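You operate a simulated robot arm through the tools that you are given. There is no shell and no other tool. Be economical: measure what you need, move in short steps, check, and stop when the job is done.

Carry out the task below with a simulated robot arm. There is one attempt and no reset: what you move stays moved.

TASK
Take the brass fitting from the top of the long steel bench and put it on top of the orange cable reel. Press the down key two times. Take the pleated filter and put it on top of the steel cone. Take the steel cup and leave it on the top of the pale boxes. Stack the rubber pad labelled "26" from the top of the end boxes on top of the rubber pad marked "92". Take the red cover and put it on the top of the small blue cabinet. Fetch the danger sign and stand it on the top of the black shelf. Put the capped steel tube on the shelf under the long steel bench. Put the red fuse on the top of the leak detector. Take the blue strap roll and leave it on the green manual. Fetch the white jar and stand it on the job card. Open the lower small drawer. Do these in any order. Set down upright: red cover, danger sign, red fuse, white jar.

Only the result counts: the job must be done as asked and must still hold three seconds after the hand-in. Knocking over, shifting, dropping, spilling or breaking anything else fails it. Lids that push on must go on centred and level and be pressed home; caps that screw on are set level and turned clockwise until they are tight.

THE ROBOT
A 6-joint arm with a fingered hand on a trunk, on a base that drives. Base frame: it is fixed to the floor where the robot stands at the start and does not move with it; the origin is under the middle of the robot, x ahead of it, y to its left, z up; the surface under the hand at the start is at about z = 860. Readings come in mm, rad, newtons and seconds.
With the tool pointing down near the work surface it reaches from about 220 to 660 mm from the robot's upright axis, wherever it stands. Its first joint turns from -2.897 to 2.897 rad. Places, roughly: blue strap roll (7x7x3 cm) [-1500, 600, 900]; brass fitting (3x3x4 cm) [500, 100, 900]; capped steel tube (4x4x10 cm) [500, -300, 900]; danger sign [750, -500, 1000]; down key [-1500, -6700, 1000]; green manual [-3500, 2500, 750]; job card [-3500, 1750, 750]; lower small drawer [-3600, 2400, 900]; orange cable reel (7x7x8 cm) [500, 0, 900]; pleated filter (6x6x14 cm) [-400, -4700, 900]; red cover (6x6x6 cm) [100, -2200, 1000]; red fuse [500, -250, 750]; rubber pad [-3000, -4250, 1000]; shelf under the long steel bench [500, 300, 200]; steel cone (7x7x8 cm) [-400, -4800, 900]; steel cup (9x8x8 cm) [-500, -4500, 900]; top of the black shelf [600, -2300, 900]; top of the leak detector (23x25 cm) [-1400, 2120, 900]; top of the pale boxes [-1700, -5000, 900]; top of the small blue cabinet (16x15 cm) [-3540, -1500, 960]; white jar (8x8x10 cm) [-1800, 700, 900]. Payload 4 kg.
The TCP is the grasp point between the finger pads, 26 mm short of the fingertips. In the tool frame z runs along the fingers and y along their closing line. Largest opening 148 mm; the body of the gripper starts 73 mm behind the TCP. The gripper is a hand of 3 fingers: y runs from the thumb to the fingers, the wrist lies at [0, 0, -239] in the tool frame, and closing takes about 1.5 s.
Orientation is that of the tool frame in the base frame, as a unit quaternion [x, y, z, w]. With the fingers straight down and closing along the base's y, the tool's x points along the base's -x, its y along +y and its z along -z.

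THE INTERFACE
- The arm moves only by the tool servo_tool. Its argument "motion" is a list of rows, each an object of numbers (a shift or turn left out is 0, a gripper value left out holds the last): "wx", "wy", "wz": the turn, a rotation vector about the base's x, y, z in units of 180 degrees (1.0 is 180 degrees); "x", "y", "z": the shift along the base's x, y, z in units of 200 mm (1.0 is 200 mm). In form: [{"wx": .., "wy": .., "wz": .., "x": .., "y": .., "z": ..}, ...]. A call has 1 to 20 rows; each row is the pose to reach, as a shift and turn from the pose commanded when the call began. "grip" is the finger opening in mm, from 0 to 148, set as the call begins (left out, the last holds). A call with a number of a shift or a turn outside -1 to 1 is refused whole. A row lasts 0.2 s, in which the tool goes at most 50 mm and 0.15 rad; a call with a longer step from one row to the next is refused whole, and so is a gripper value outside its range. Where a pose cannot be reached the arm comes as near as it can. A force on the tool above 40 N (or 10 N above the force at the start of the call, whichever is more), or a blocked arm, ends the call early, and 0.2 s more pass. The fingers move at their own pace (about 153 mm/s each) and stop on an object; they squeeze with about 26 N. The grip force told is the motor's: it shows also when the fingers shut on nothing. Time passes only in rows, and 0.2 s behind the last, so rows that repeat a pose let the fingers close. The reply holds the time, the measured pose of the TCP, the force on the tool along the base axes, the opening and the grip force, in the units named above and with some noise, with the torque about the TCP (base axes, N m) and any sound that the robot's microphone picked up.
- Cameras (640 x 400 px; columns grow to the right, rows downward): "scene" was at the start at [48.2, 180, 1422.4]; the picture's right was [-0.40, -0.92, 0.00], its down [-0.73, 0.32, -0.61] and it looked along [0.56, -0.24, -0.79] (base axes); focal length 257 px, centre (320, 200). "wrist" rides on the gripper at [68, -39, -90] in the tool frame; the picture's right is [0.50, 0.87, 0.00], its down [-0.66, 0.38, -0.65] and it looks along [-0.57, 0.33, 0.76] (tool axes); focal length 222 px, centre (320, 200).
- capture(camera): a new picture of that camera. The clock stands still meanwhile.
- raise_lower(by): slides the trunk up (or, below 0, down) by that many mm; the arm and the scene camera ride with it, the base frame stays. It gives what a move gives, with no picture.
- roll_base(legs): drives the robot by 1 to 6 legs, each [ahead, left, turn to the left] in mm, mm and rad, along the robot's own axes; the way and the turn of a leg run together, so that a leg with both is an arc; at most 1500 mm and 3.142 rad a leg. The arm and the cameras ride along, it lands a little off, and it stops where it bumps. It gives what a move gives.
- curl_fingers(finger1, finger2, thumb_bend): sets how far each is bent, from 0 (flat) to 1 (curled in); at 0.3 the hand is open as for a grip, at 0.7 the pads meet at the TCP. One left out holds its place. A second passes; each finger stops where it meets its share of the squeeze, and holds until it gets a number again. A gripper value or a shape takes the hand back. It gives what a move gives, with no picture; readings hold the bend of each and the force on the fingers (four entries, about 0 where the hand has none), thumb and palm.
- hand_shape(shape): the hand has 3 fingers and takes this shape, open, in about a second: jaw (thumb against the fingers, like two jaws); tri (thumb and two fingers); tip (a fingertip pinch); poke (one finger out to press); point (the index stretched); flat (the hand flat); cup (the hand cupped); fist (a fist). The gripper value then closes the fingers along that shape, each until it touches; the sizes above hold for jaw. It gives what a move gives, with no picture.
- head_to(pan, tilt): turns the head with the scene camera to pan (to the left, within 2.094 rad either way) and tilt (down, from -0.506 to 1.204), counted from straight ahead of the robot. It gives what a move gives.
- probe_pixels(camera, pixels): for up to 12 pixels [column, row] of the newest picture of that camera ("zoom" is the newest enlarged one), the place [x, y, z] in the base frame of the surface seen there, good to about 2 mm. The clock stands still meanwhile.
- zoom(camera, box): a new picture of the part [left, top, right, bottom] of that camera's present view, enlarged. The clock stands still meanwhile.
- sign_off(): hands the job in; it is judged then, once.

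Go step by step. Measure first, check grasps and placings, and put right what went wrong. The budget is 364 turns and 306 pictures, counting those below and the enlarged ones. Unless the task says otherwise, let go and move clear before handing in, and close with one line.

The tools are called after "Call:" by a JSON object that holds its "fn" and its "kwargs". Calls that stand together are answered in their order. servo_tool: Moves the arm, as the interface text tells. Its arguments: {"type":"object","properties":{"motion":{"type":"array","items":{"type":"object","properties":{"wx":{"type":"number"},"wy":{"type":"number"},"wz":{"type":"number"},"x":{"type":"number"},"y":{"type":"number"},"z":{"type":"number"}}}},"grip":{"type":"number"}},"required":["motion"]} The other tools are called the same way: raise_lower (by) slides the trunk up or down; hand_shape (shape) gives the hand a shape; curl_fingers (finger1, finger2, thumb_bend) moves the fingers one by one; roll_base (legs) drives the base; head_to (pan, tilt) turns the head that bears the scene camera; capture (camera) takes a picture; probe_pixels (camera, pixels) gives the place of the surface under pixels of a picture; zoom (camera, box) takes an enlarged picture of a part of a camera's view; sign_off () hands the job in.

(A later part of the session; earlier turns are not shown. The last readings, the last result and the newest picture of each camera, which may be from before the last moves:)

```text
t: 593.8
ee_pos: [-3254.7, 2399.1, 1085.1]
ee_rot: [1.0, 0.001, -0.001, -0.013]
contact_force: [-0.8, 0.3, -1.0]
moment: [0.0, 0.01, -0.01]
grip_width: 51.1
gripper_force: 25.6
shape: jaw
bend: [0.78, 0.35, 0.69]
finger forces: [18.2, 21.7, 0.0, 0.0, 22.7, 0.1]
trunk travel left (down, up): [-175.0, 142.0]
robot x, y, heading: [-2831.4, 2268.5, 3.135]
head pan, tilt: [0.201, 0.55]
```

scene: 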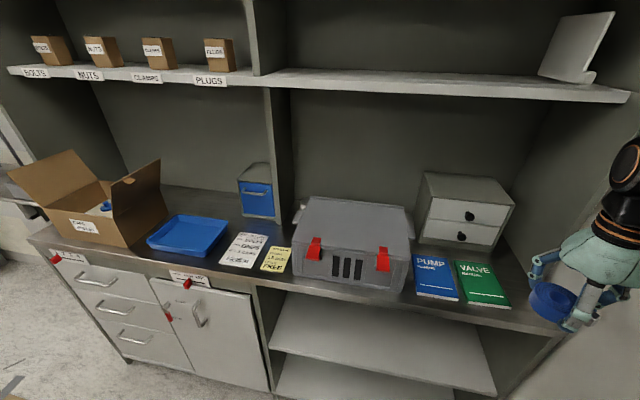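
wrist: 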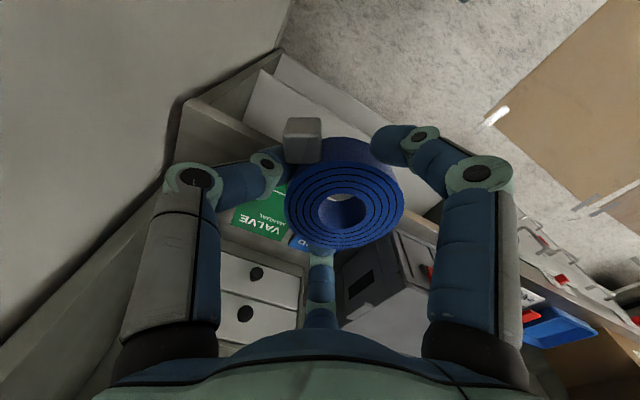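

Call:
{"fn": "servo_tool", "kwargs": {"motion": [{"x": -0.2, "y": 0.04}, {"x": -0.4, "y": 0.09}, {"x": -0.64, "y": 0.135}, {"x": -0.64, "y": 0.135, "z": -0.2}, {"x": -0.64, "y": 0.135, "z": -0.4}, {"x": -0.64, "y": 0.135, "z": -0.6}, {"x": -0.64, "y": 0.135, "z": -0.78}, {"x": -0.64, "y": 0.135, "z": -0.78}]}}

Call:
{"fn": "capture", "kwargs": {"camera": "wrist"}}

Call:
{"fn": "capture", "kwargs": {"camera": "scene"}}

```text
t: 595.6
ee_pos: [-3382.3, 2424.5, 929.7]
ee_rot: [1.0, 0.0, 0.0, -0.013]
contact_force: [-0.6, -0.2, -0.6]
moment: [0.03, 0.04, -0.02]
grip_width: 50.7
gripper_force: 26.0
shape: jaw
bend: [0.78, 0.36, 0.69]
finger forces: [18.3, 21.6, 0.1, 0.0, 22.2, 0.0]
trunk travel left (down, up): [-175.0, 142.0]
robot x, y, heading: [-2832.9, 2271.3, 3.137]
head pan, tilt: [0.201, 0.55]
```

```text
85 pictures are left
```

wrist: 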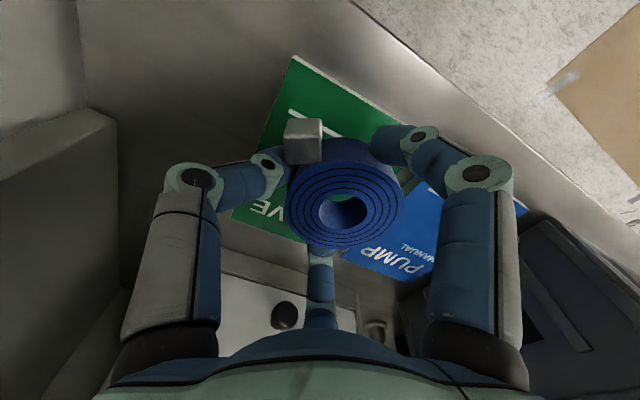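

```text
84 pictures are left
```

scene: 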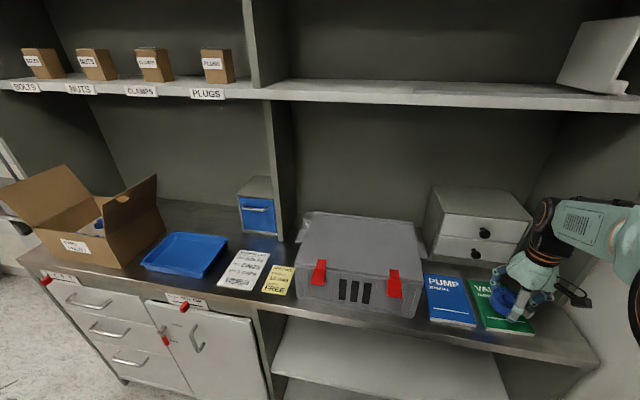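

Call:
{"fn": "probe_pixels", "kwargs": {"camera": "wrist", "pixels": [[345, 242], [292, 218], [400, 212], [325, 232], [380, 235], [300, 70], [293, 150], [300, 160], [375, 150], [340, 190]]}}

Call:
{"fn": "zoom", "kwargs": {"camera": "scene", "box": [460, 230, 580, 340]}}

```text
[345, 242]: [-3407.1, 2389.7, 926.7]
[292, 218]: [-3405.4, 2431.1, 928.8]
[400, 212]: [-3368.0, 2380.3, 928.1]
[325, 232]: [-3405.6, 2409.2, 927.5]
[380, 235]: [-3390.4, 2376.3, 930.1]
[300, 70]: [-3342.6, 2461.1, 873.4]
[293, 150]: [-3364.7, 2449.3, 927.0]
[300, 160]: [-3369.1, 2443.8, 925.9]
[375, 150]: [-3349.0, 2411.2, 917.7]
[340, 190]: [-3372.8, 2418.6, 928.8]
```

```text
3.64 times, centred on (520, 285) of scene
```

zoom: 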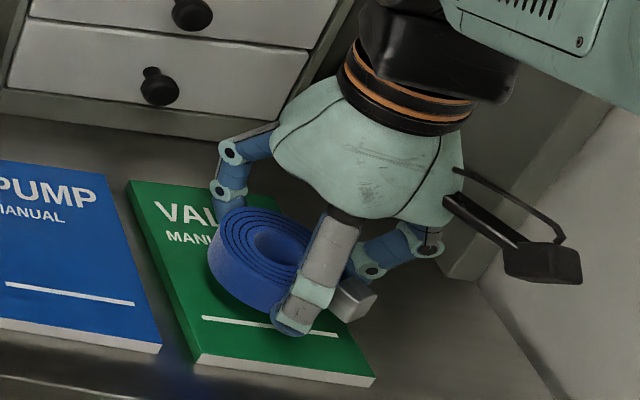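

Roll is over the manual. Lower and release.

Call:
{"fn": "servo_tool", "kwargs": {"motion": [{"z": -0.06}, {"z": -0.11}, {"z": -0.135}, {"z": -0.135}]}}

Call:
{"fn": "servo_tool", "kwargs": {"motion": [{"z": -0.01}, {"z": -0.02}, {"z": -0.02}]}}

```text
t: 596.6
ee_pos: [-3384.7, 2425.4, 902.2]
ee_rot: [1.0, 0.0, -0.001, -0.012]
contact_force: [0.8, 0.0, -1.1]
moment: [0.01, -0.02, 0.01]
grip_width: 50.6
gripper_force: 25.9
shape: jaw
bend: [0.78, 0.36, 0.69]
finger forces: [18.2, 21.7, 0.0, 0.0, 22.1, 0.0]
trunk travel left (down, up): [-175.0, 142.0]
robot x, y, heading: [-2830.4, 2269.9, 3.136]
head pan, tilt: [0.201, 0.55]
```

```text
t: 597.4
ee_pos: [-3383.5, 2426.6, 898.4]
ee_rot: [1.0, 0.0, -0.002, -0.013]
contact_force: [-1.7, -0.3, 12.0]
moment: [-0.37, 0.29, 0.0]
grip_width: 50.2
gripper_force: 26.1
shape: jaw
bend: [0.78, 0.35, 0.69]
finger forces: [21.4, 30.1, 0.1, 0.0, 22.5, 0.1]
trunk travel left (down, up): [-175.0, 142.0]
robot x, y, heading: [-2833.4, 2266.4, 3.135]
head pan, tilt: [0.201, 0.55]
```

Call:
{"fn": "servo_tool", "kwargs": {"motion": [{"z": 0.005}, {"z": 0.005}, {"z": 0.005}, {"z": 0.005}, {"z": 0.1}, {"z": 0.3}, {"z": 0.5}, {"z": 0.7}, {"z": 0.7, "x": 0.2}, {"z": 0.7, "x": 0.45}, {"z": 0.7, "x": 0.7}, {"z": 0.7, "x": 0.7}], "grip": 90}}

Call:
{"fn": "capture", "kwargs": {"camera": "wrist"}}

Call:
{"fn": "capture", "kwargs": {"camera": "scene"}}

Call:
{"fn": "zoom", "kwargs": {"camera": "scene", "box": [410, 180, 570, 340]}}

```text
t: 600.0
ee_pos: [-3246.3, 2425.1, 1037.6]
ee_rot: [1.0, -0.001, 0.0, -0.012]
contact_force: [-0.9, 0.3, 0.3]
moment: [-0.01, -0.05, 0.03]
grip_width: 89.6
gripper_force: 0.0
shape: jaw
bend: [0.32, 0.32, 0.7]
finger forces: [0.1, 0.0, 0.1, 0.0, 0.0, 0.0]
trunk travel left (down, up): [-175.0, 142.0]
robot x, y, heading: [-2831.6, 2268.5, 3.136]
head pan, tilt: [0.201, 0.55]
```

```text
82 pictures are left
```

wrist: 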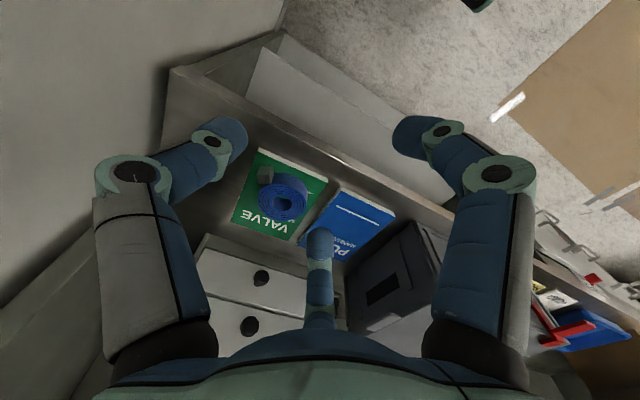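

```text
81 pictures are left
```

scene: 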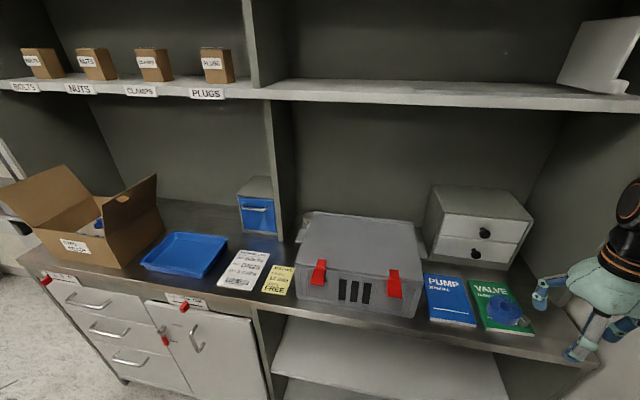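

```text
2.50 times, centred on (490, 260) of scene
```

zoom: 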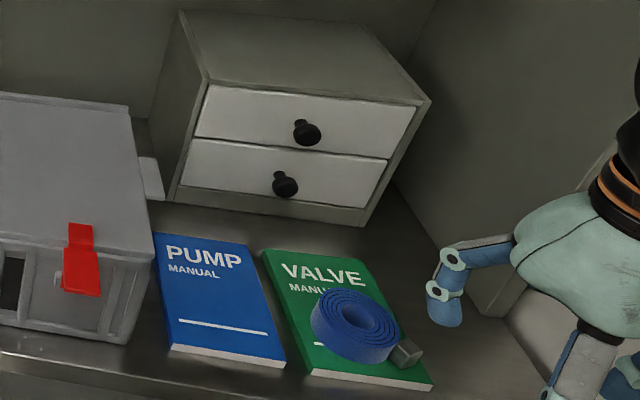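

Roll is on the green manual. Now the lower small drawer: measure its knob.

Call:
{"fn": "zoom", "kwargs": {"camera": "scene", "box": [450, 200, 530, 270]}}

Call:
{"fn": "probe_pixels", "kwargs": {"camera": "zoom", "pixels": [[188, 245], [200, 255], [190, 270], [175, 255], [205, 240], [180, 225], [230, 300], [120, 290], [300, 160], [190, 240]]}}

```text
5.71 times, centred on (490, 235) of scene
```

zoom: 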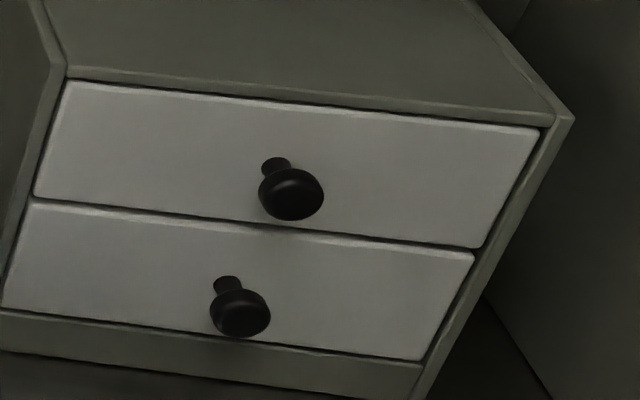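

```text
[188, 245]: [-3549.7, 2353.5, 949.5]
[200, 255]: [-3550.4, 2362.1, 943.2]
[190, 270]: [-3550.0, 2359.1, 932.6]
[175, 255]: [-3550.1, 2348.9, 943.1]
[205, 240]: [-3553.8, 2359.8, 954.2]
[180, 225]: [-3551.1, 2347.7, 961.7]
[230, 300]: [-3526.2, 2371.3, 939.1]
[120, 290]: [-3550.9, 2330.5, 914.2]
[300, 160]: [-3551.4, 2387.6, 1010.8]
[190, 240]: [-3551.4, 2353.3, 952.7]
```

Call:
{"fn": "probe_pixels", "kwargs": {"camera": "zoom", "pixels": [[240, 312], [216, 312], [266, 315], [242, 292], [240, 333], [227, 283], [290, 195], [20, 305], [200, 340], [400, 360], [215, 225]]}}

```text
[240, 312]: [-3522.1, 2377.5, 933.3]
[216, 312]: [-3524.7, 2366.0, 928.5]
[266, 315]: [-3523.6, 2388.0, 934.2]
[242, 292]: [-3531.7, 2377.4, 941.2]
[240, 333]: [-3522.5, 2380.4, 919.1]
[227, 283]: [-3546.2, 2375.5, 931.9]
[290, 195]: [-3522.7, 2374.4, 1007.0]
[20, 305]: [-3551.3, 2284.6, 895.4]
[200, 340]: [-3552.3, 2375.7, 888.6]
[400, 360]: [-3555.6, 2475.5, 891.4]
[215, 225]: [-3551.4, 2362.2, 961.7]
```

Lower knob head: centre (-3527,2377,930), radius 12. Lower the trunk and tilt the hand 60° in front of the counter.

Call:
{"fn": "raise_lower", "kwargs": {"by": -130}}

Call:
{"fn": "servo_tool", "kwargs": {"motion": [{"z": 0.1, "x": 0.05}, {"z": 0.2, "x": 0.05, "wy": 0.04}, {"z": 0.3, "x": 0.05, "wy": 0.08}, {"z": 0.3, "x": 0.05, "wy": 0.12}, {"z": 0.3, "x": 0.05, "wy": 0.16}, {"z": 0.3, "x": 0.05, "wy": 0.2}, {"z": 0.3, "x": 0.05, "wy": 0.24}, {"z": 0.3, "x": 0.05, "wy": 0.28}, {"z": 0.3, "x": 0.05, "wy": 0.32}, {"z": 0.3, "x": 0.05, "wy": 0.335}, {"z": 0.3, "x": 0.05, "wy": 0.335}], "grip": 48}}

Call:
{"fn": "capture", "kwargs": {"camera": "scene"}}

```text
t: 601.6
ee_pos: [-3242.8, 2426.8, 907.1]
ee_rot: [1.0, 0.0, -0.001, -0.012]
contact_force: [-0.1, 0.4, 0.8]
moment: [0.01, -0.04, 0.02]
grip_width: 89.5
gripper_force: 0.0
shape: jaw
bend: [0.32, 0.32, 0.7]
finger forces: [0.0, 0.1, 0.0, 0.0, 0.1, 0.1]
trunk travel left (down, up): [-45.0, 272.0]
robot x, y, heading: [-2832.8, 2267.3, 3.137]
head pan, tilt: [0.201, 0.55]
```

```text
t: 604.0
ee_pos: [-3246.0, 2379.8, 1042.0]
ee_rot: [0.867, -0.008, -0.499, -0.011]
contact_force: [-0.3, -0.2, 0.2]
moment: [0.03, -0.01, -0.04]
grip_width: 48.5
gripper_force: 0.0
shape: jaw
bend: [0.77, 0.77, 0.7]
finger forces: [0.0, 0.0, 0.0, 0.0, 0.0, 0.0]
out of reach, approached as far as the arm can: row 8, 9, 10, 11
trunk travel left (down, up): [-45.0, 272.0]
robot x, y, heading: [-2834.6, 2270.9, 3.134]
head pan, tilt: [0.201, 0.55]
```

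```text
78 pictures are left
```

scene: 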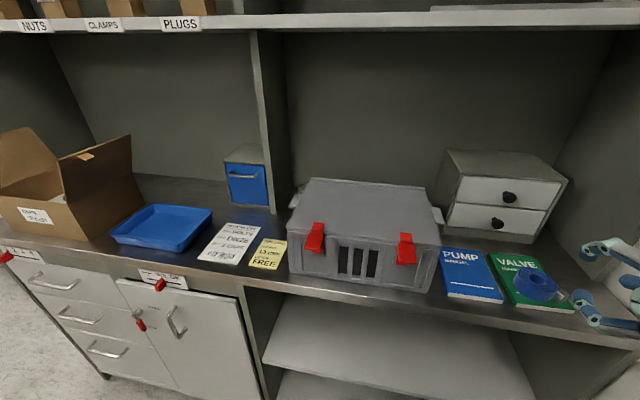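

Tilt is 60°. Advance toward the knob.

Call:
{"fn": "servo_tool", "kwargs": {"motion": [{"x": -0.2}, {"x": -0.4, "z": -0.1}, {"x": -0.6, "z": -0.2}, {"x": -0.8, "z": -0.3}, {"x": -1.0, "z": -0.4}, {"x": -1.0, "z": -0.4}]}}

Call:
{"fn": "capture", "kwargs": {"camera": "wrist"}}

Call:
{"fn": "capture", "kwargs": {"camera": "scene"}}

```text
t: 605.4
ee_pos: [-3462.2, 2380.4, 986.2]
ee_rot: [0.871, -0.009, -0.492, -0.011]
contact_force: [-0.7, 0.5, 0.1]
moment: [0.03, 0.01, 0.02]
grip_width: 48.1
gripper_force: 0.1
shape: jaw
bend: [0.77, 0.77, 0.7]
finger forces: [0.0, 0.0, 0.1, 0.0, 0.0, 0.1]
out of reach, approached as far as the arm can: row 2, 3, 4, 5, 6
trunk travel left (down, up): [-45.0, 272.0]
robot x, y, heading: [-2833.2, 2266.8, 3.137]
head pan, tilt: [0.201, 0.55]
```

```text
77 pictures are left
```

wrist: 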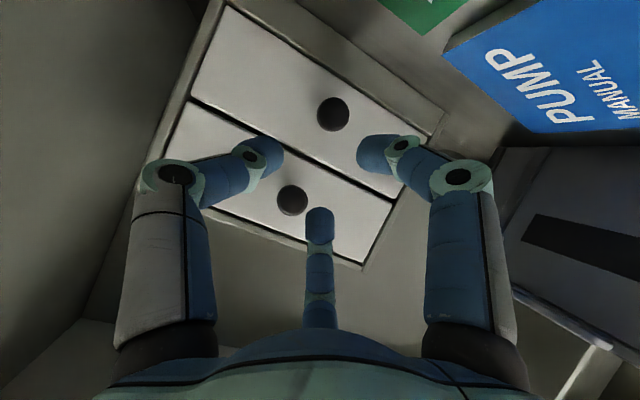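

```text
76 pictures are left
```

scene: 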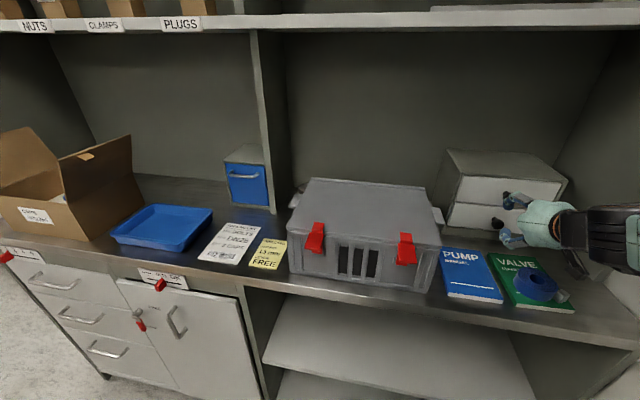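

Lower the trunk the last 45 mm to bring the hand to knob height.

Call:
{"fn": "raise_lower", "kwargs": {"by": -45}}

Call:
{"fn": "capture", "kwargs": {"camera": "wrist"}}

```text
t: 606.3
ee_pos: [-3470.1, 2379.9, 946.2]
ee_rot: [0.872, -0.008, -0.49, -0.01]
contact_force: [0.4, -0.6, -0.6]
moment: [0.01, 0.03, 0.01]
grip_width: 48.0
gripper_force: 0.1
shape: jaw
bend: [0.77, 0.77, 0.7]
finger forces: [0.0, 0.0, 0.0, 0.1, 0.1, 0.1]
trunk travel left (down, up): [0.0, 317.0]
robot x, y, heading: [-2835.1, 2271.5, 3.139]
head pan, tilt: [0.201, 0.55]
```

```text
75 pictures are left
```

wrist: 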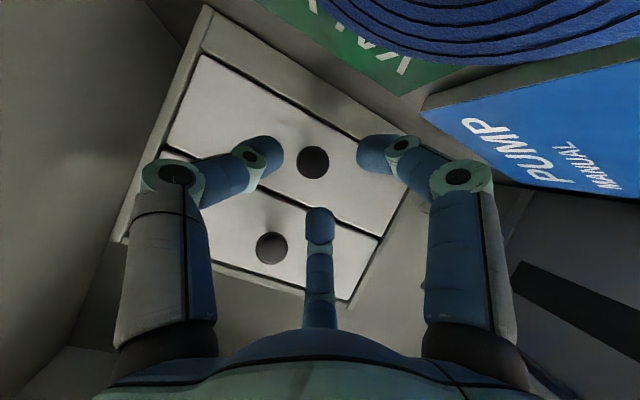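

Call:
{"fn": "probe_pixels", "kwargs": {"camera": "wrist", "pixels": [[312, 162], [300, 165], [325, 158], [312, 148], [312, 175], [272, 248], [268, 150], [372, 150], [320, 215]]}}

Call:
{"fn": "servo_tool", "kwargs": {"motion": [{"wy": -0.03}, {"wy": -0.05}, {"wy": -0.05}]}}

```text
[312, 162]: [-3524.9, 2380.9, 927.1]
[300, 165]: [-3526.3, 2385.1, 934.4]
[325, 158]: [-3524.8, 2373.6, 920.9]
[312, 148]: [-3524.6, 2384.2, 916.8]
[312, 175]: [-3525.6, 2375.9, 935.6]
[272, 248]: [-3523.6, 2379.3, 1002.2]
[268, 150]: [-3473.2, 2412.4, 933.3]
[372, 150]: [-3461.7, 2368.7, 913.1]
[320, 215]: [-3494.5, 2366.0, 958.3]
```

```text
t: 607.1
ee_pos: [-3470.7, 2379.1, 947.2]
ee_rot: [0.907, -0.006, -0.421, -0.011]
contact_force: [0.2, 0.7, 0.5]
moment: [0.01, 0.01, -0.01]
grip_width: 47.9
gripper_force: 0.1
shape: jaw
bend: [0.77, 0.77, 0.7]
finger forces: [0.1, 0.1, 0.0, 0.1, 0.0, 0.0]
trunk travel left (down, up): [0.0, 317.0]
robot x, y, heading: [-2832.7, 2270.6, 3.13]
head pan, tilt: [0.201, 0.55]
```

Knob head at (-3527,2380,926.5). Advance the final 43 mm.

Call:
{"fn": "servo_tool", "kwargs": {"motion": [{"x": -0.07, "z": -0.02}, {"x": -0.14, "z": -0.04}, {"x": -0.19, "z": -0.047}, {"x": -0.215, "z": -0.047, "y": 0.004}, {"x": -0.215, "z": -0.047, "y": 0.004}], "grip": 45}}

Call:
{"fn": "capture", "kwargs": {"camera": "wrist"}}

Call:
{"fn": "zoom", "kwargs": {"camera": "scene", "box": [440, 140, 620, 310]}}

```text
t: 608.3
ee_pos: [-3514.6, 2381.2, 934.8]
ee_rot: [0.908, -0.007, -0.42, -0.012]
contact_force: [1.8, 0.0, 0.0]
moment: [0.01, 0.02, 0.04]
grip_width: 45.1
gripper_force: 0.1
shape: jaw
bend: [0.77, 0.77, 0.7]
finger forces: [0.0, 1.5, 0.0, 0.0, 0.1, 0.0]
trunk travel left (down, up): [0.0, 317.0]
robot x, y, heading: [-2834.5, 2273.7, 3.138]
head pan, tilt: [0.201, 0.55]
```

```text
74 pictures are left
```

wrist: 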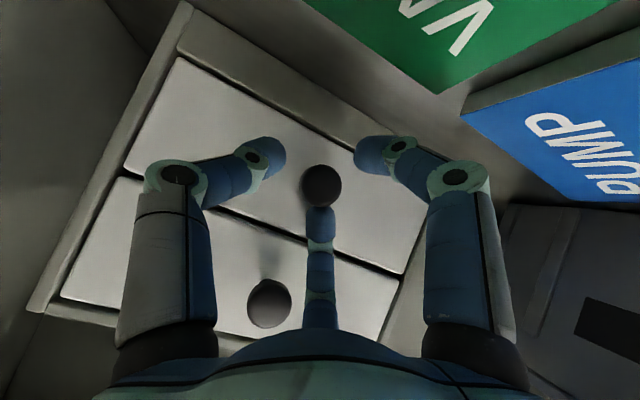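

```text
2.35 times, centred on (530, 225) of scene
```

zoom: 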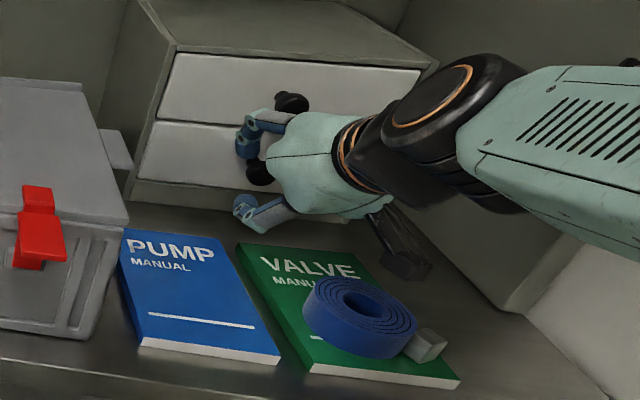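

The knob lies amid the three fingertips. Close.

Call:
{"fn": "servo_tool", "kwargs": {"motion": [{"x": 0.01}, {"x": 0.01}, {"x": 0.01}, {"x": 0.01}, {"x": 0.01}, {"x": 0.01}], "grip": 0}}

Call:
{"fn": "capture", "kwargs": {"camera": "wrist"}}

```text
t: 609.7
ee_pos: [-3510.9, 2381.1, 935.4]
ee_rot: [0.907, -0.009, -0.42, -0.012]
contact_force: [0.1, 4.7, -5.0]
moment: [0.03, -0.29, -0.07]
grip_width: 15.9
gripper_force: 25.9
shape: jaw
bend: [0.73, 0.77, 0.7]
finger forces: [21.1, 20.3, 0.1, 0.1, 25.3, 0.0]
trunk travel left (down, up): [0.0, 317.0]
robot x, y, heading: [-2830.7, 2273.5, 3.131]
head pan, tilt: [0.201, 0.55]
```

```text
72 pictures are left
```

wrist: 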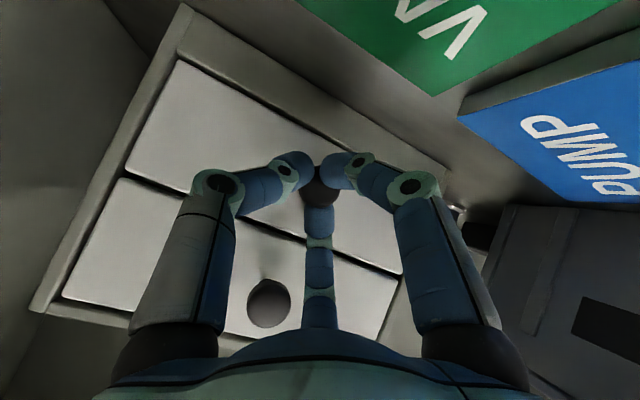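

Gripped the knob. Pull gently 30 mm first.

Call:
{"fn": "servo_tool", "kwargs": {"motion": [{"x": 0.03}, {"x": 0.06}, {"x": 0.09}, {"x": 0.12}, {"x": 0.15}, {"x": 0.15}]}}

Call:
{"fn": "zoom", "kwargs": {"camera": "scene", "box": [440, 140, 620, 310]}}

```text
t: 611.1
ee_pos: [-3481.7, 2380.2, 935.4]
ee_rot: [0.907, -0.008, -0.42, -0.011]
contact_force: [0.2, 11.2, -7.2]
moment: [0.12, -0.33, -0.23]
grip_width: 15.6
gripper_force: 25.9
shape: jaw
bend: [0.72, 0.77, 0.7]
finger forces: [21.2, 20.0, 0.1, 0.0, 29.5, 0.0]
trunk travel left (down, up): [0.0, 317.0]
robot x, y, heading: [-2833.0, 2271.7, 3.135]
head pan, tilt: [0.201, 0.55]
```

```text
2.35 times, centred on (530, 225) of scene
```

zoom: 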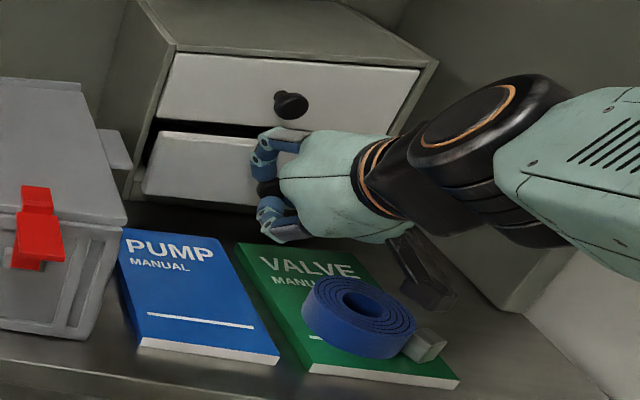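

The drawer slides. Pull 75 mm more.

Call:
{"fn": "servo_tool", "kwargs": {"motion": [{"x": 0.05}, {"x": 0.1}, {"x": 0.15}, {"x": 0.2}, {"x": 0.25}, {"x": 0.3}, {"x": 0.35}, {"x": 0.38}, {"x": 0.38}]}}

Call:
{"fn": "zoom", "kwargs": {"camera": "scene", "box": [440, 140, 620, 310]}}

```text
t: 613.1
ee_pos: [-3405.9, 2379.6, 933.5]
ee_rot: [0.908, -0.008, -0.418, -0.011]
contact_force: [-14.3, 1.9, -7.3]
moment: [0.05, -0.28, -0.21]
grip_width: 13.1
gripper_force: 25.6
shape: jaw
bend: [0.72, 0.76, 0.7]
finger forces: [18.4, 26.2, 0.0, 0.0, 29.0, 0.0]
trunk travel left (down, up): [0.0, 317.0]
robot x, y, heading: [-2834.7, 2269.8, 3.136]
head pan, tilt: [0.201, 0.55]
```

```text
2.35 times, centred on (530, 225) of scene
```

zoom: 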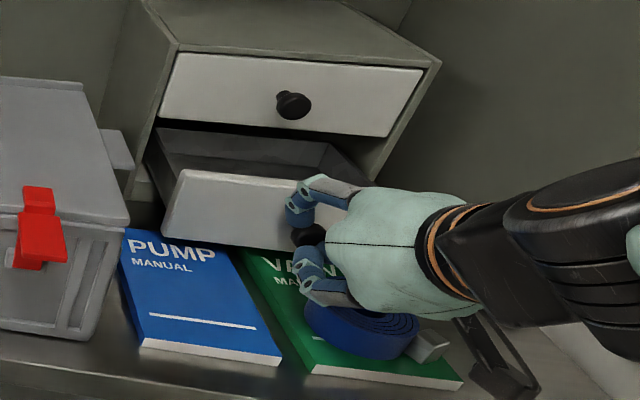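

Drawer is open ~100 mm (resistance met). Release and withdraw along the tool axis.

Call:
{"fn": "servo_tool", "kwargs": {"motion": [{"x": -0.01}, {"x": -0.01}, {"x": -0.01}, {"x": -0.01}], "grip": 40}}

Call:
{"fn": "servo_tool", "kwargs": {"motion": [{"x": 0.08, "z": 0.07}, {"x": 0.16, "z": 0.15}, {"x": 0.25, "z": 0.25}, {"x": 0.35, "z": 0.4}, {"x": 0.45, "z": 0.55}, {"x": 0.45, "z": 0.55}]}}

Call:
{"fn": "capture", "kwargs": {"camera": "scene"}}

Call:
{"fn": "zoom", "kwargs": {"camera": "scene", "box": [440, 140, 620, 310]}}

```text
t: 614.1
ee_pos: [-3407.5, 2379.2, 934.9]
ee_rot: [0.907, -0.006, -0.42, -0.011]
contact_force: [-0.1, 0.2, 0.1]
moment: [-0.02, 0.02, 0.02]
grip_width: 40.2
gripper_force: 0.1
shape: jaw
bend: [0.76, 0.76, 0.7]
finger forces: [0.0, 0.3, 0.0, 0.1, 0.1, 0.1]
trunk travel left (down, up): [0.0, 317.0]
robot x, y, heading: [-2836.2, 2267.6, 3.137]
head pan, tilt: [0.201, 0.55]
```

```text
t: 615.5
ee_pos: [-3318.5, 2380.3, 1045.5]
ee_rot: [0.907, -0.008, -0.42, -0.012]
contact_force: [0.2, 1.3, -0.8]
moment: [-0.02, 0.01, -0.05]
grip_width: 40.3
gripper_force: 0.0
shape: jaw
bend: [0.76, 0.76, 0.7]
finger forces: [0.0, 0.0, 0.0, 0.0, 0.0, 0.0]
trunk travel left (down, up): [0.0, 317.0]
robot x, y, heading: [-2833.9, 2271.0, 3.135]
head pan, tilt: [0.201, 0.55]
```

```text
69 pictures are left
```

scene: 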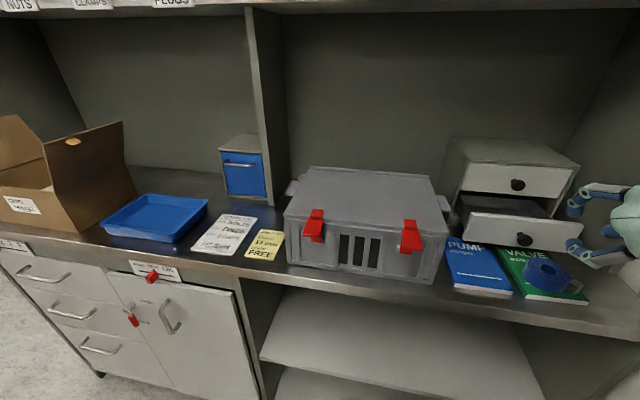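

```text
2.35 times, centred on (530, 225) of scene
```

zoom: 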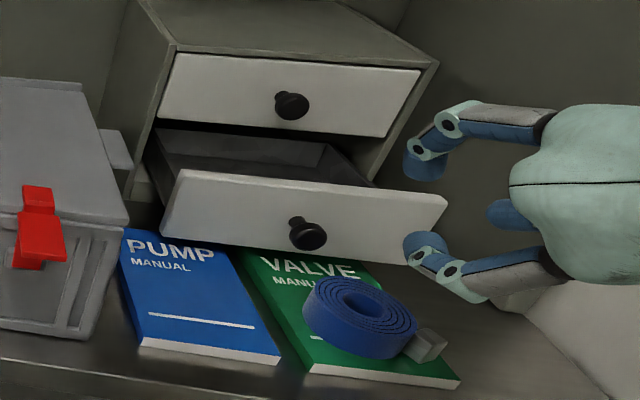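

Call:
{"fn": "probe_pixels", "kwargs": {"camera": "zoom", "pixels": [[310, 235], [230, 210], [400, 230], [250, 150], [290, 105], [200, 20], [380, 40], [360, 320]]}}

```text
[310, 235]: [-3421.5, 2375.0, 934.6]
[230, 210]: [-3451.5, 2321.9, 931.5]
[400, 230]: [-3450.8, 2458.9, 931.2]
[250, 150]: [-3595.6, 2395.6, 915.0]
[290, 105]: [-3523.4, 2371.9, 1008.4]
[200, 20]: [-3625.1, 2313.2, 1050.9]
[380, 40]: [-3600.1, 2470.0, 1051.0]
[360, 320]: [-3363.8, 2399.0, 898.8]
```

Drawer is open 100 mm. Untilt the hand, raise the trunk to its start height, and return for the white jar.

Call:
{"fn": "servo_tool", "kwargs": {"motion": [{"wy": -0.03}, {"wy": -0.07}, {"wy": -0.11}, {"wy": -0.15}, {"wy": -0.19}, {"wy": -0.23}, {"wy": -0.26}, {"wy": -0.276}, {"wy": -0.276}], "grip": 120}}

Call:
{"fn": "raise_lower", "kwargs": {"by": 175}}

Call:
{"fn": "servo_tool", "kwargs": {"motion": [{"x": 0.15, "z": -0.1}, {"x": 0.3, "z": -0.2}, {"x": 0.4, "z": -0.3}, {"x": 0.4, "z": -0.5}, {"x": 0.4, "z": -0.5}]}}

```text
t: 617.5
ee_pos: [-3317.3, 2379.9, 1046.6]
ee_rot: [1.0, -0.003, 0.0, -0.014]
contact_force: [-0.2, -0.9, 0.3]
moment: [-0.02, 0.04, 0.01]
grip_width: 119.8
gripper_force: 0.0
shape: jaw
bend: [0.25, 0.25, 0.46]
finger forces: [0.1, 0.0, 0.0, 0.0, 0.1, 0.1]
trunk travel left (down, up): [0.0, 317.0]
robot x, y, heading: [-2829.6, 2272.1, 3.139]
head pan, tilt: [0.201, 0.55]
```

```text
t: 619.5
ee_pos: [-3317.6, 2380.7, 1220.8]
ee_rot: [1.0, -0.001, -0.001, -0.014]
contact_force: [0.0, 0.0, -0.1]
moment: [0.02, 0.02, 0.0]
grip_width: 119.9
gripper_force: 0.0
shape: jaw
bend: [0.25, 0.25, 0.46]
finger forces: [0.0, 0.0, 0.1, 0.1, 0.0, 0.0]
trunk travel left (down, up): [-175.0, 142.0]
robot x, y, heading: [-2833.9, 2271.0, 3.137]
head pan, tilt: [0.201, 0.55]
```

```text
t: 620.7
ee_pos: [-3237.2, 2382.4, 1124.3]
ee_rot: [1.0, -0.002, -0.001, -0.015]
contact_force: [-0.2, 0.0, 0.6]
moment: [0.01, 0.01, 0.01]
grip_width: 119.5
gripper_force: 0.1
shape: jaw
bend: [0.25, 0.25, 0.46]
finger forces: [0.1, 0.0, 0.0, 0.1, 0.0, 0.0]
trunk travel left (down, up): [-175.0, 142.0]
robot x, y, heading: [-2832.3, 2268.3, 3.136]
head pan, tilt: [0.201, 0.55]
```

Call:
{"fn": "roll_base", "kwargs": {"legs": [[-270, 30, 0], [0, 830, 0], [0, 0, 1.57], [0, 800, 0]]}}

Call:
{"fn": "head_to", "kwargs": {"pan": 0.0, "tilt": 0.6}}

Call:
{"fn": "capture", "kwargs": {"camera": "scene"}}

```text
t: 640.8
ee_pos: [-1887.1, 953.1, 1123.3]
ee_rot: [0.728, 0.686, -0.011, -0.009]
contact_force: [-0.2, 0.1, 0.3]
moment: [0.0, -0.01, 0.0]
grip_width: 120.0
gripper_force: 0.0
shape: jaw
bend: [0.25, 0.25, 0.46]
finger forces: [0.1, 0.0, 0.1, 0.0, 0.0, 0.0]
trunk travel left (down, up): [-175.0, 142.0]
robot x, y, heading: [-1749.6, 1346.7, -1.631]
head pan, tilt: [0.201, 0.55]
```

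```text
t: 641.6
ee_pos: [-1886.7, 952.6, 1124.8]
ee_rot: [0.728, 0.686, -0.01, -0.009]
contact_force: [1.1, 0.2, -0.2]
moment: [0.01, -0.02, -0.03]
grip_width: 119.8
gripper_force: 0.1
shape: jaw
bend: [0.25, 0.25, 0.46]
finger forces: [0.0, 0.0, 0.0, 0.0, 0.0, 0.0]
trunk travel left (down, up): [-175.0, 142.0]
robot x, y, heading: [-1753.4, 1347.9, -1.63]
head pan, tilt: [0.0, 0.6]
```

```text
67 pictures are left
```

scene: 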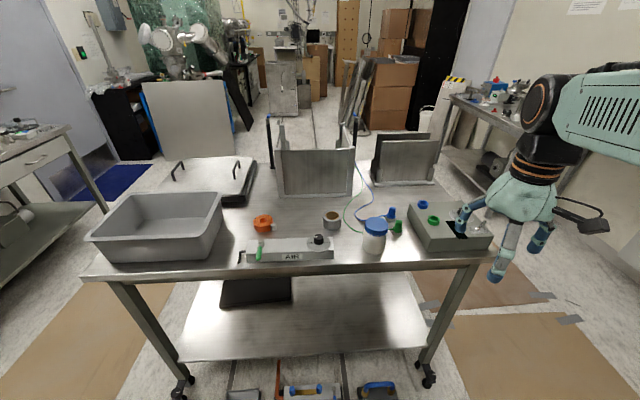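

Call:
{"fn": "zoom", "kwargs": {"camera": "scene", "box": [330, 190, 430, 265]}}

Call:
{"fn": "probe_pixels", "kwargs": {"camera": "zoom", "pixels": [[285, 195], [215, 205], [350, 205], [285, 170], [285, 225], [230, 300], [335, 310], [285, 350], [400, 250], [370, 195], [520, 250], [285, 290]]}}

```text
5.33 times, centred on (380, 228) of scene
```

zoom: 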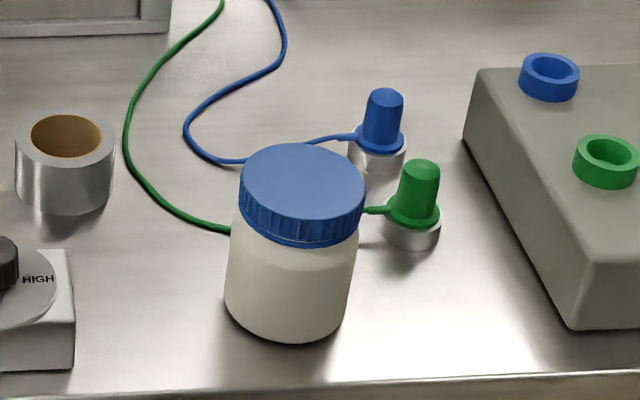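

```text
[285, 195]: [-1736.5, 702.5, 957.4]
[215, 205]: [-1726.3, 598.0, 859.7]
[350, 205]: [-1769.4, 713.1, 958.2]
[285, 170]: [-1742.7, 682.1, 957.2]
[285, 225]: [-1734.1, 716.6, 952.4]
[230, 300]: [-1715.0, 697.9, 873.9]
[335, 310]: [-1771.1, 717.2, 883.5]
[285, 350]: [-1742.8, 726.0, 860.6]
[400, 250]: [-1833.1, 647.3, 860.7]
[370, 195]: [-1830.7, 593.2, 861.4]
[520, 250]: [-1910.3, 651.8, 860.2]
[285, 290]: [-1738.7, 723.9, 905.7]
```

Call:
{"fn": "probe_pixels", "kwargs": {"camera": "zoom", "pixels": [[245, 180], [361, 192], [305, 147], [295, 218], [228, 290], [352, 265], [382, 130], [416, 180], [410, 235], [385, 110]]}}

```text
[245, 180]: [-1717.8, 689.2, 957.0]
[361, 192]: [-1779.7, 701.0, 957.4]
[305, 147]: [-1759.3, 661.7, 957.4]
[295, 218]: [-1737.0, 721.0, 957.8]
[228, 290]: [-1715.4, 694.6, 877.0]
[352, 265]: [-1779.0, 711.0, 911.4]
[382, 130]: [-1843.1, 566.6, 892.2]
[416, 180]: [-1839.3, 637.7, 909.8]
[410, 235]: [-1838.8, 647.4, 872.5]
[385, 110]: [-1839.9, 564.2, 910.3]
```

Jar: axis ≈(-1748,693), radius ≈34, top 957. Approach.

Call:
{"fn": "roll_base", "kwargs": {"legs": [[180, 0, 0.06]]}}

Call:
{"fn": "servo_tool", "kwargs": {"motion": [{}, {}]}}

```text
t: 643.1
ee_pos: [-1866.6, 768.6, 1123.1]
ee_rot: [0.705, 0.709, -0.009, -0.01]
contact_force: [0.1, 0.6, 1.2]
moment: [0.04, 0.02, 0.03]
grip_width: 119.7
gripper_force: 0.1
shape: jaw
bend: [0.25, 0.25, 0.46]
finger forces: [0.1, 0.0, 0.0, 0.0, 0.0, 0.1]
trunk travel left (down, up): [-175.0, 142.0]
robot x, y, heading: [-1760.5, 1175.7, -1.566]
head pan, tilt: [0.0, 0.6]
```

```text
t: 643.7
ee_pos: [-1864.6, 768.7, 1124.0]
ee_rot: [0.706, 0.708, -0.01, -0.01]
contact_force: [-0.6, 0.0, 0.1]
moment: [-0.05, 0.03, 0.01]
grip_width: 119.8
gripper_force: 0.0
shape: jaw
bend: [0.25, 0.25, 0.46]
finger forces: [0.0, 0.1, 0.0, 0.0, 0.0, 0.0]
trunk travel left (down, up): [-175.0, 142.0]
robot x, y, heading: [-1759.5, 1175.3, -1.566]
head pan, tilt: [0.0, 0.6]
```

Call:
{"fn": "servo_tool", "kwargs": {"motion": [{"x": 0.15, "y": -0.1}, {"x": 0.3, "y": -0.2}, {"x": 0.45, "y": -0.3}, {"x": 0.585, "y": -0.378}, {"x": 0.585, "y": -0.378, "z": -0.2}, {"x": 0.585, "y": -0.378, "z": -0.4}, {"x": 0.585, "y": -0.378, "z": -0.5}, {"x": 0.585, "y": -0.378, "z": -0.5}]}}

Call:
{"fn": "capture", "kwargs": {"camera": "wrist"}}

```text
t: 645.5
ee_pos: [-1749.3, 691.8, 1025.6]
ee_rot: [0.705, 0.709, -0.01, -0.01]
contact_force: [0.2, -0.1, -0.3]
moment: [0.01, -0.02, -0.01]
grip_width: 119.5
gripper_force: 0.0
shape: jaw
bend: [0.25, 0.25, 0.46]
finger forces: [0.0, 0.1, 0.0, 0.0, 0.1, 0.1]
trunk travel left (down, up): [-175.0, 142.0]
robot x, y, heading: [-1761.6, 1176.5, -1.564]
head pan, tilt: [0.0, 0.6]
```

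```text
65 pictures are left
```

wrist: 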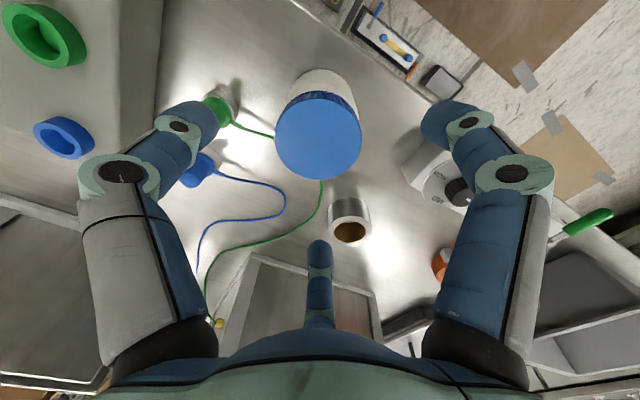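

Call:
{"fn": "servo_tool", "kwargs": {"motion": [{}, {"z": -0.15}, {"z": -0.3}, {"z": -0.45}, {"z": -0.535}, {"z": -0.535}], "grip": 98}}

Call:
{"fn": "servo_tool", "kwargs": {"motion": [{}, {}, {}, {}, {}, {}, {}], "grip": 0}}

Call:
{"fn": "servo_tool", "kwargs": {"motion": [{"z": 0.1}, {"z": 0.3}, {"z": 0.5}, {"z": 0.75}, {"z": 0.9}, {"z": 0.9}]}}

Call:
{"fn": "capture", "kwargs": {"camera": "wrist"}}

Call:
{"fn": "capture", "kwargs": {"camera": "scene"}}

```text
t: 646.9
ee_pos: [-1750.3, 691.5, 917.2]
ee_rot: [0.705, 0.709, -0.01, -0.01]
contact_force: [1.5, -0.4, 0.1]
moment: [0.01, 0.01, -0.02]
grip_width: 98.4
gripper_force: 0.0
shape: jaw
bend: [0.29, 0.29, 0.71]
finger forces: [0.1, 0.0, 0.1, 0.0, 0.0, 0.0]
trunk travel left (down, up): [-175.0, 142.0]
robot x, y, heading: [-1754.4, 1173.9, -1.567]
head pan, tilt: [0.0, 0.6]
```

```text
t: 648.5
ee_pos: [-1749.6, 691.0, 916.4]
ee_rot: [0.706, 0.708, -0.009, -0.01]
contact_force: [-0.1, -0.5, -0.8]
moment: [-0.03, 0.01, -0.02]
grip_width: 64.0
gripper_force: 25.9
shape: jaw
bend: [0.77, 0.38, 0.7]
finger forces: [22.4, 23.4, 0.1, 0.0, 23.0, 0.0]
trunk travel left (down, up): [-175.0, 142.0]
robot x, y, heading: [-1757.1, 1173.3, -1.569]
head pan, tilt: [0.0, 0.6]
```

```text
t: 649.9
ee_pos: [-1747.9, 692.7, 1099.3]
ee_rot: [0.705, 0.709, -0.011, -0.01]
contact_force: [0.5, 0.4, -1.1]
moment: [0.01, -0.01, 0.03]
grip_width: 64.0
gripper_force: 26.7
shape: jaw
bend: [0.77, 0.38, 0.7]
finger forces: [22.4, 23.7, 0.0, 0.0, 23.0, 0.0]
trunk travel left (down, up): [-175.0, 142.0]
robot x, y, heading: [-1760.8, 1177.8, -1.571]
head pan, tilt: [0.0, 0.6]
```

```text
64 pictures are left
```

wrist: 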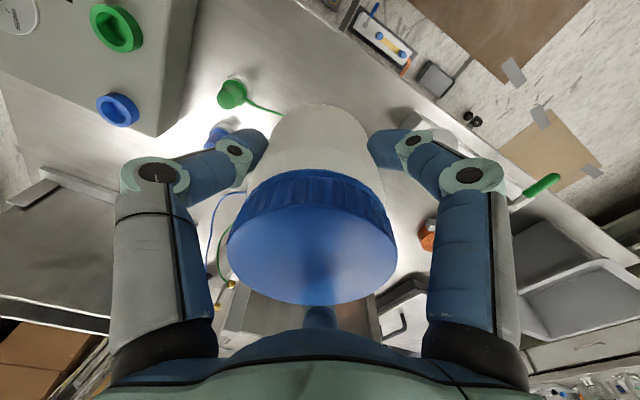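

```text
63 pictures are left
```

scene: 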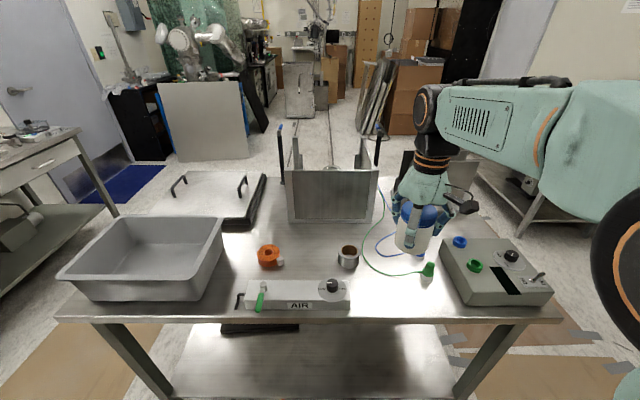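

Jar held firmly. Drive to the counter with the job card.

Call:
{"fn": "servo_tool", "kwargs": {"motion": [{"y": 0.15}, {"y": 0.3}, {"y": 0.3}]}}

Call:
{"fn": "roll_base", "kwargs": {"legs": [[-210, 0, 0], [0, 0, -1.57], [850, 0, 0], [0, -380, 0]]}}

Call:
{"fn": "head_to", "kwargs": {"pan": 0.1, "tilt": 0.55}}

Call:
{"fn": "capture", "kwargs": {"camera": "scene"}}

```text
t: 650.7
ee_pos: [-1747.9, 756.5, 1099.8]
ee_rot: [0.705, 0.709, -0.01, -0.01]
contact_force: [1.7, -0.2, -0.9]
moment: [-0.02, -0.01, -0.02]
grip_width: 64.2
gripper_force: 25.8
shape: jaw
bend: [0.77, 0.38, 0.7]
finger forces: [22.3, 23.7, 0.2, 0.1, 23.1, 0.1]
trunk travel left (down, up): [-175.0, 142.0]
robot x, y, heading: [-1755.2, 1174.5, -1.561]
head pan, tilt: [0.0, 0.6]
```

```text
t: 663.9
ee_pos: [-3043.5, 1775.3, 1098.7]
ee_rot: [1.0, -0.007, 0.001, -0.014]
contact_force: [0.0, 0.2, -1.5]
moment: [0.03, 0.02, 0.01]
grip_width: 63.6
gripper_force: 25.7
shape: jaw
bend: [0.77, 0.38, 0.7]
finger forces: [22.0, 23.7, 0.0, 0.0, 23.2, 0.0]
trunk travel left (down, up): [-175.0, 142.0]
robot x, y, heading: [-2623.7, 1777.3, 3.121]
head pan, tilt: [0.0, 0.6]
```

```text
t: 664.6
ee_pos: [-3044.1, 1774.8, 1098.9]
ee_rot: [1.0, -0.009, 0.0, -0.015]
contact_force: [-0.1, -1.1, -0.9]
moment: [0.04, 0.01, 0.0]
grip_width: 63.8
gripper_force: 26.1
shape: jaw
bend: [0.77, 0.38, 0.7]
finger forces: [22.1, 23.7, 0.0, 0.1, 23.0, 0.0]
trunk travel left (down, up): [-175.0, 142.0]
robot x, y, heading: [-2626.4, 1779.3, 3.121]
head pan, tilt: [0.099, 0.55]
```

```text
62 pictures are left
```

scene: 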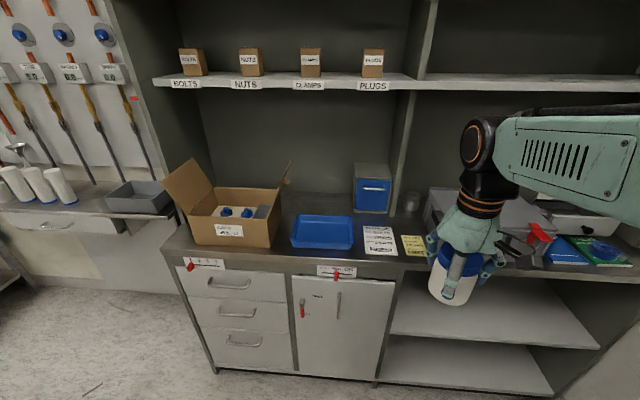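

Call:
{"fn": "zoom", "kwargs": {"camera": "scene", "box": [350, 200, 450, 280]}}

Call:
{"fn": "probe_pixels", "kwargs": {"camera": "scene", "pixels": [[402, 236], [421, 237], [425, 255], [407, 254], [413, 245], [395, 250], [430, 230], [440, 190], [412, 200]]}}

```text
5.00 times, centred on (400, 240) of scene
```

zoom: 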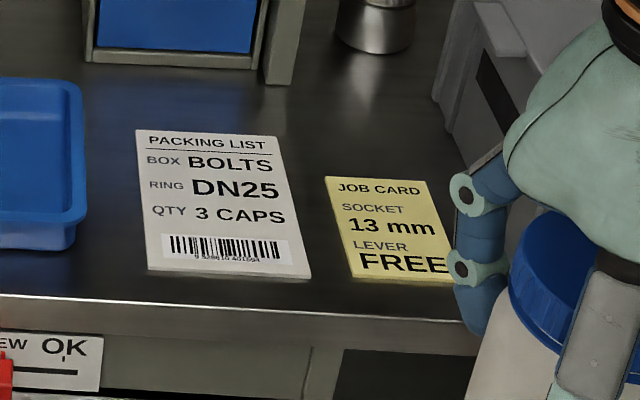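

```text
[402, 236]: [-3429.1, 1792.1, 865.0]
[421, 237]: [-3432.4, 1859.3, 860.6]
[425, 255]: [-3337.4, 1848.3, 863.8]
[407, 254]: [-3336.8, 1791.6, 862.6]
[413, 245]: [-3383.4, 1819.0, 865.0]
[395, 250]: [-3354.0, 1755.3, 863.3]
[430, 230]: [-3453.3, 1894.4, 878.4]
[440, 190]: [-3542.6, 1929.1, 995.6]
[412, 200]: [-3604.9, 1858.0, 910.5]
```

Job card centre ≈(-3383,1820), z 864.5; the toolbox's left side is near y 1894. Check its exact edge.

Call:
{"fn": "probe_pixels", "kwargs": {"camera": "zoom", "pixels": [[445, 105], [436, 95], [470, 165], [455, 130], [490, 60], [338, 185], [425, 188], [350, 270], [440, 250], [444, 85]]}}

```text
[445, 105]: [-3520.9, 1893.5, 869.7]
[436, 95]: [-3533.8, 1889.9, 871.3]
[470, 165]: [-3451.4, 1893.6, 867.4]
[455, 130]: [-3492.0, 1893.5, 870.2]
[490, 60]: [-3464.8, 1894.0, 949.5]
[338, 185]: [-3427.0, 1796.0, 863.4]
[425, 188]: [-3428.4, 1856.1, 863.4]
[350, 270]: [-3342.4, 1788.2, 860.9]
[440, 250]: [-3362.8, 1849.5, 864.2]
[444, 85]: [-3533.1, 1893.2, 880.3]
```

Toolbox face is y 1894; I'll place the jar at (-3385,1812) for clearance. Advance.

Call:
{"fn": "roll_base", "kwargs": {"legs": [[200, 0, 0.02]]}}

Call:
{"fn": "servo_tool", "kwargs": {"motion": [{}, {}]}}

Call:
{"fn": "capture", "kwargs": {"camera": "wrist"}}

```text
t: 666.2
ee_pos: [-3249.1, 1768.5, 1098.1]
ee_rot: [1.0, 0.001, 0.0, -0.013]
contact_force: [-0.2, -0.3, -0.6]
moment: [0.01, -0.06, 0.0]
grip_width: 63.7
gripper_force: 26.5
shape: jaw
bend: [0.77, 0.38, 0.7]
finger forces: [22.0, 23.9, 0.0, 0.0, 23.1, 0.0]
trunk travel left (down, up): [-175.0, 142.0]
robot x, y, heading: [-2826.5, 1779.4, -3.144]
head pan, tilt: [0.099, 0.55]
```

```text
t: 666.8
ee_pos: [-3248.4, 1769.6, 1099.0]
ee_rot: [1.0, 0.001, 0.001, -0.014]
contact_force: [0.3, 0.0, -0.7]
moment: [-0.01, -0.01, -0.02]
grip_width: 63.8
gripper_force: 26.3
shape: jaw
bend: [0.77, 0.38, 0.7]
finger forces: [22.1, 23.9, 0.1, 0.0, 23.1, 0.1]
trunk travel left (down, up): [-175.0, 142.0]
robot x, y, heading: [-2828.0, 1777.9, -3.142]
head pan, tilt: [0.099, 0.55]
```

```text
60 pictures are left
```

wrist: 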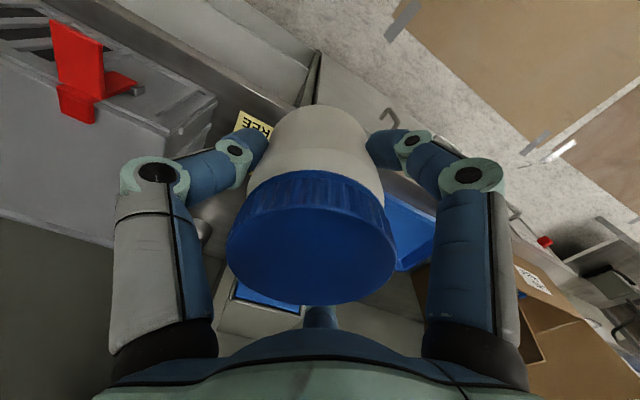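

Call:
{"fn": "servo_tool", "kwargs": {"motion": [{"x": -0.2, "y": 0.06}, {"x": -0.4, "y": 0.13}, {"x": -0.6, "y": 0.2}, {"x": -0.685, "y": 0.213}, {"x": -0.685, "y": 0.213, "z": -0.2}, {"x": -0.685, "y": 0.213, "z": -0.4}, {"x": -0.685, "y": 0.213, "z": -0.6}, {"x": -0.685, "y": 0.213, "z": -0.75}, {"x": -0.685, "y": 0.213, "z": -0.75}]}}

Call:
{"fn": "capture", "kwargs": {"camera": "wrist"}}

Call:
{"fn": "zoom", "kwargs": {"camera": "scene", "box": [350, 170, 530, 310]}}

```text
t: 668.8
ee_pos: [-3385.9, 1812.6, 947.6]
ee_rot: [1.0, 0.001, -0.001, -0.013]
contact_force: [0.3, 0.2, -1.2]
moment: [-0.01, 0.01, -0.02]
grip_width: 63.7
gripper_force: 26.2
shape: jaw
bend: [0.77, 0.38, 0.7]
finger forces: [22.2, 24.0, 0.0, 0.0, 23.0, 0.0]
trunk travel left (down, up): [-175.0, 142.0]
robot x, y, heading: [-2827.6, 1777.0, -3.139]
head pan, tilt: [0.099, 0.55]
```

```text
59 pictures are left
```

wrist: 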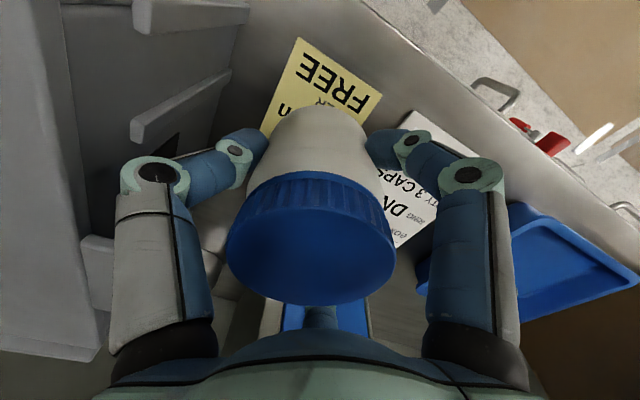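

```text
2.86 times, centred on (440, 240) of scene
```

zoom: 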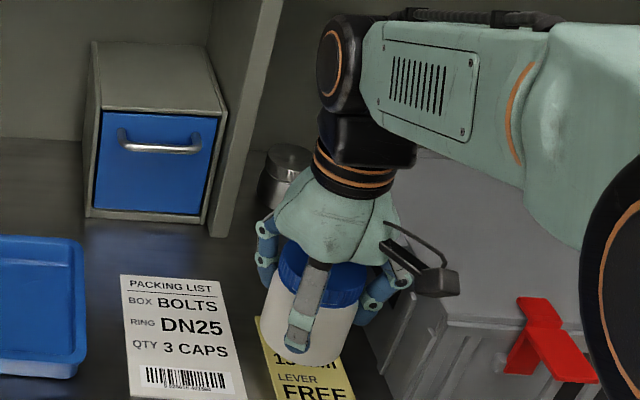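

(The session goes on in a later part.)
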